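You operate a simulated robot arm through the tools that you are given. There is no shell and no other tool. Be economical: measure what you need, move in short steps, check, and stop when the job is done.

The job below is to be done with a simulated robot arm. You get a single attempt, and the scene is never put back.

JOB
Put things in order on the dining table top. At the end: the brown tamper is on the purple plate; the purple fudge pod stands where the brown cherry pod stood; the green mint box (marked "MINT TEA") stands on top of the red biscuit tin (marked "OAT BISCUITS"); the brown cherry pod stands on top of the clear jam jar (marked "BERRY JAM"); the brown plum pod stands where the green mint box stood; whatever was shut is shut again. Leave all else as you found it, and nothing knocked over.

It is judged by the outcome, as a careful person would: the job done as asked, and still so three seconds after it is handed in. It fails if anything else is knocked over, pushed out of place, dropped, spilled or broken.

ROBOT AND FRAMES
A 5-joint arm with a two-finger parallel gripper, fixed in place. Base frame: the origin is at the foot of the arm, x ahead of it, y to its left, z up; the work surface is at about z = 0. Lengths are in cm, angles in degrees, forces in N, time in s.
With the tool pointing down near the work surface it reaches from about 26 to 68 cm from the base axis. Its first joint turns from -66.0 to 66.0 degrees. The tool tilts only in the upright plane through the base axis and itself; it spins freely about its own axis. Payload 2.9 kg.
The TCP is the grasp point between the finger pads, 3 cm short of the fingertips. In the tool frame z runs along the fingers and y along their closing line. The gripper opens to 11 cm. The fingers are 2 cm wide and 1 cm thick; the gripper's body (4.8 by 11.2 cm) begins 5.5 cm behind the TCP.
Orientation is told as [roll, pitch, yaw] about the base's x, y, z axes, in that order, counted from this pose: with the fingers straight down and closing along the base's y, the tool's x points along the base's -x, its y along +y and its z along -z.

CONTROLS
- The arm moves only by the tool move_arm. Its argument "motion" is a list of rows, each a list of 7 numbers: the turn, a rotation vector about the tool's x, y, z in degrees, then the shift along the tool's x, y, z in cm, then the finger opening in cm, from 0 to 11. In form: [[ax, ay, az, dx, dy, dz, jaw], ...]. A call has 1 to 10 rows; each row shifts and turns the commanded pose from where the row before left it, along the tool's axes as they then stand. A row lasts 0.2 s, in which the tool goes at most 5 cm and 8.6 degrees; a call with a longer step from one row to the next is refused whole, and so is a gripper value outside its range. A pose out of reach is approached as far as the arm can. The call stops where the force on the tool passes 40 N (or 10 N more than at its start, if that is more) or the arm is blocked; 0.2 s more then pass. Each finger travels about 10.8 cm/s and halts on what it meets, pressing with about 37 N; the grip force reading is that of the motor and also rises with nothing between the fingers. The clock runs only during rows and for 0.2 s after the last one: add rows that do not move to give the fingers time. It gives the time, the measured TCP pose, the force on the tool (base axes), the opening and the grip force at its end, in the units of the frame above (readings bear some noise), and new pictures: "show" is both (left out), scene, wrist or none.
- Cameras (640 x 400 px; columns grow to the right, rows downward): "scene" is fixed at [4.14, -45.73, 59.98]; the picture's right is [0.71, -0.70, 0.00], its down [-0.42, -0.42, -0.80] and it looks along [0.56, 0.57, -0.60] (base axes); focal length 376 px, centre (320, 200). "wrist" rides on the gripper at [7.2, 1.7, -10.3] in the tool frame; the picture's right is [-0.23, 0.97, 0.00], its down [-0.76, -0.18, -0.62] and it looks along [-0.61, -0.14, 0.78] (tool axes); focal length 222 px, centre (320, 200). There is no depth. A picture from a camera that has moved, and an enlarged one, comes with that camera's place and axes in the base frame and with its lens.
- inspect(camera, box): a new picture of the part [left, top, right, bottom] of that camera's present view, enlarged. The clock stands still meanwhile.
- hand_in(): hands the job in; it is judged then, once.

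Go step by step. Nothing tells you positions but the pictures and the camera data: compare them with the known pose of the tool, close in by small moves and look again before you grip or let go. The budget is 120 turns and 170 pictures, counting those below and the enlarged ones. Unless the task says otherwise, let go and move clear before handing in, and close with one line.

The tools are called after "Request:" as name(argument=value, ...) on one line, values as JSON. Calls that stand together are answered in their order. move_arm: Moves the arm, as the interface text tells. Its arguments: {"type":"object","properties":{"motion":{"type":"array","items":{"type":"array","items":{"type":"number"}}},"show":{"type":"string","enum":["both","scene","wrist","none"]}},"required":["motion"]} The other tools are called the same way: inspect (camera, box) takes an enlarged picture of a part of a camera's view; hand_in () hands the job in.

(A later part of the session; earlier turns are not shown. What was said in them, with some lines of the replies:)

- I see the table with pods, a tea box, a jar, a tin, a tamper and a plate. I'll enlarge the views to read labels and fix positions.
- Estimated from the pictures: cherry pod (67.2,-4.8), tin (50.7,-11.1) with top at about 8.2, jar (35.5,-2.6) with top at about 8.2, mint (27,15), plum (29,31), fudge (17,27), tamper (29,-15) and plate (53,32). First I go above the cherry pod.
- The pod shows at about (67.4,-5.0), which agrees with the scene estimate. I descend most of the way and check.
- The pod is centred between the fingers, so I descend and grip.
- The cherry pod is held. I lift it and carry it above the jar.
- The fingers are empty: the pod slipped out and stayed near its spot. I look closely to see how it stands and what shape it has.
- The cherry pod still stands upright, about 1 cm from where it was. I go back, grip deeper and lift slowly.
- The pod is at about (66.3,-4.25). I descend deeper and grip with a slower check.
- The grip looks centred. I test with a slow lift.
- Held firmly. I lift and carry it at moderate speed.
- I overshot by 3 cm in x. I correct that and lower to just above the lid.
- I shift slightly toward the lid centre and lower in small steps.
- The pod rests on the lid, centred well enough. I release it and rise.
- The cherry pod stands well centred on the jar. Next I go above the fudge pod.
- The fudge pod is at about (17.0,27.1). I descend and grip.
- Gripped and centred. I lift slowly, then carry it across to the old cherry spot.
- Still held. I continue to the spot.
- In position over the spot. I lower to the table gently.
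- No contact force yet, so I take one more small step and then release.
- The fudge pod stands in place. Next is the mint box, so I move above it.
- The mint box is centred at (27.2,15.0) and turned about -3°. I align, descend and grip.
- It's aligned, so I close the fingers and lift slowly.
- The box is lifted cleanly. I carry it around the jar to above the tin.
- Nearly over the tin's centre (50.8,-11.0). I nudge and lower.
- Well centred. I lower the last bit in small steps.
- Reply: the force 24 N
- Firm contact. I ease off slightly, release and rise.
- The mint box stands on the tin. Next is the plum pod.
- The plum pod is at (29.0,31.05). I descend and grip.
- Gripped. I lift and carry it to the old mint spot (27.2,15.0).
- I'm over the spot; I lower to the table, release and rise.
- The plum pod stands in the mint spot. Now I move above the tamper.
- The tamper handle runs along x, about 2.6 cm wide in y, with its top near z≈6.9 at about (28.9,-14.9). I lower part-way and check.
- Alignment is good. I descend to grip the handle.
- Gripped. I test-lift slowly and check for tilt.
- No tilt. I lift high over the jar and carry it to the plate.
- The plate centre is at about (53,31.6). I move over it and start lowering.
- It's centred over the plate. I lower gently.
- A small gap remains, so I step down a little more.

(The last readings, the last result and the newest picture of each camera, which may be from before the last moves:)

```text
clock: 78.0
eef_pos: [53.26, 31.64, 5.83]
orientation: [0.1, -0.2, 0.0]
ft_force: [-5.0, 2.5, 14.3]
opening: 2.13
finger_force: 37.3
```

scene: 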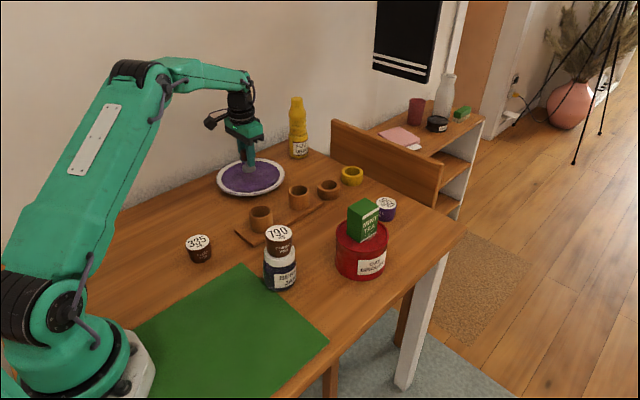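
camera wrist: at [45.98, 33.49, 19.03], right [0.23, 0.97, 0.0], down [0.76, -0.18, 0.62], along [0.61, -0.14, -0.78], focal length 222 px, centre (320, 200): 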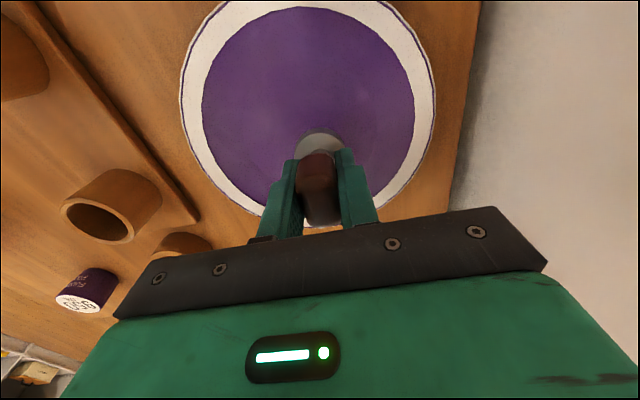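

Contact is made. I ease off slightly, release and rise.

Request:
move_arm(motion=[[0, 0, 0, 0, 0, -0.08, 0.5], [0, 0, 0, 0, 0, 0, 2], [0, 0, 0, 0, 0, 0, 3], [0, 0, 0, 0, 0, 0, 4.5], [0, 0, 0, 0, 0, 0, 5.5], [0, 0, 0, 0, 0, -1.5, 5.5], [0, 0, 0, 0, 0, -3, 5.5], [0, 0, 0, 0, 0, -4, 5.5], [0, 0, 0, 1, -1, -4, 5.5], [0, 0, 0, 3, -3, -1, 5.5]])

Request:
inspect(camera="scene", box=[202, 120, 298, 210])

Request:
inspect(camera="scene", box=[180, 180, 420, 310])

```text
clock: 80.2
eef_pos: [49.01, 27.31, 19.39]
orientation: [0.0, 0.1, 0.0]
ft_force: [0.4, 0.1, 0.2]
opening: 5.5
finger_force: 0.1
camera wrist: at [41.79, 29.02, 29.89], right [0.23, 0.97, 0.0], down [0.76, -0.18, 0.62], along [0.61, -0.14, -0.78], focal length 222 px, centre (320, 200)
```

scene: 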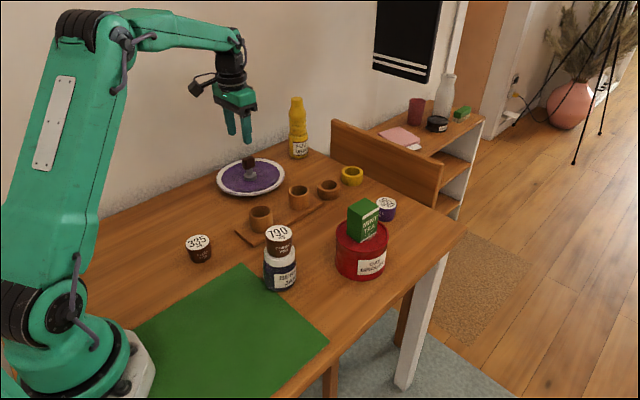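
wrist: 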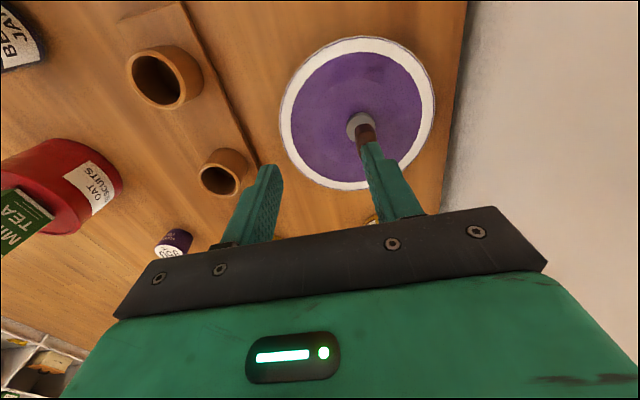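

```text
4.44 times, centred on (250, 165) of scene
camera zoom: at [4.14, -45.73, 59.98], right [0.71, -0.7, 0.0], down [-0.42, -0.42, -0.8], along [0.56, 0.57, -0.6], focal length 1671 px, centre (631, 356)
```

zoom: 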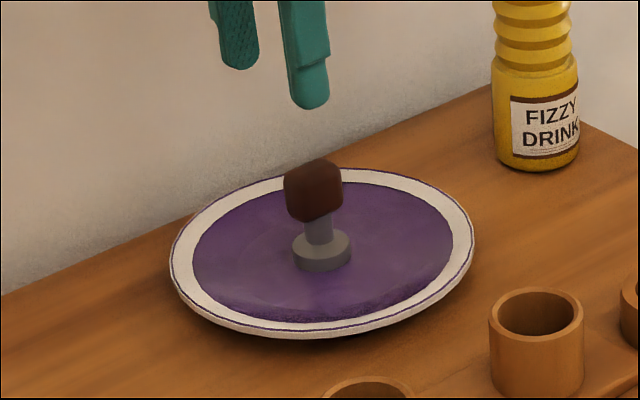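

```text
2.67 times, centred on (300, 245) of scene
camera zoom: at [4.14, -45.73, 59.98], right [0.71, -0.7, 0.0], down [-0.42, -0.42, -0.8], along [0.56, 0.57, -0.6], focal length 1002 px, centre (373, 80)
```

zoom: 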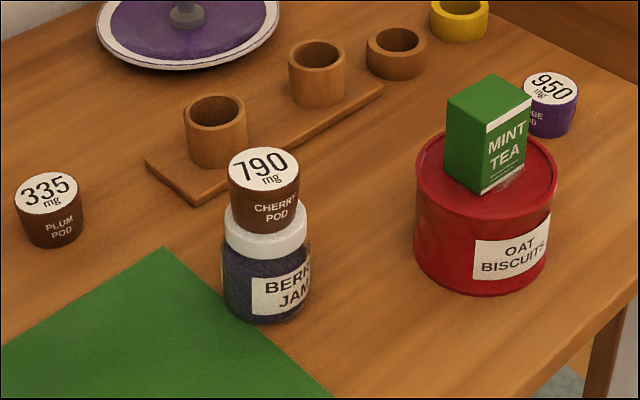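

Everything stands as asked, with the gripper open and clear of the objects. I hand the job in.

Request:
hand_in()

```text
The job is handed in.
```

The job is handed in: the tamper, the three pods and the mint box are all in their asked places. The fudge pod stands about half a centimetre from where the cherry pod stood. The cherry pod slipped from the grip once and stayed upright. Nothing was knocked over, and nothing had to be opened.
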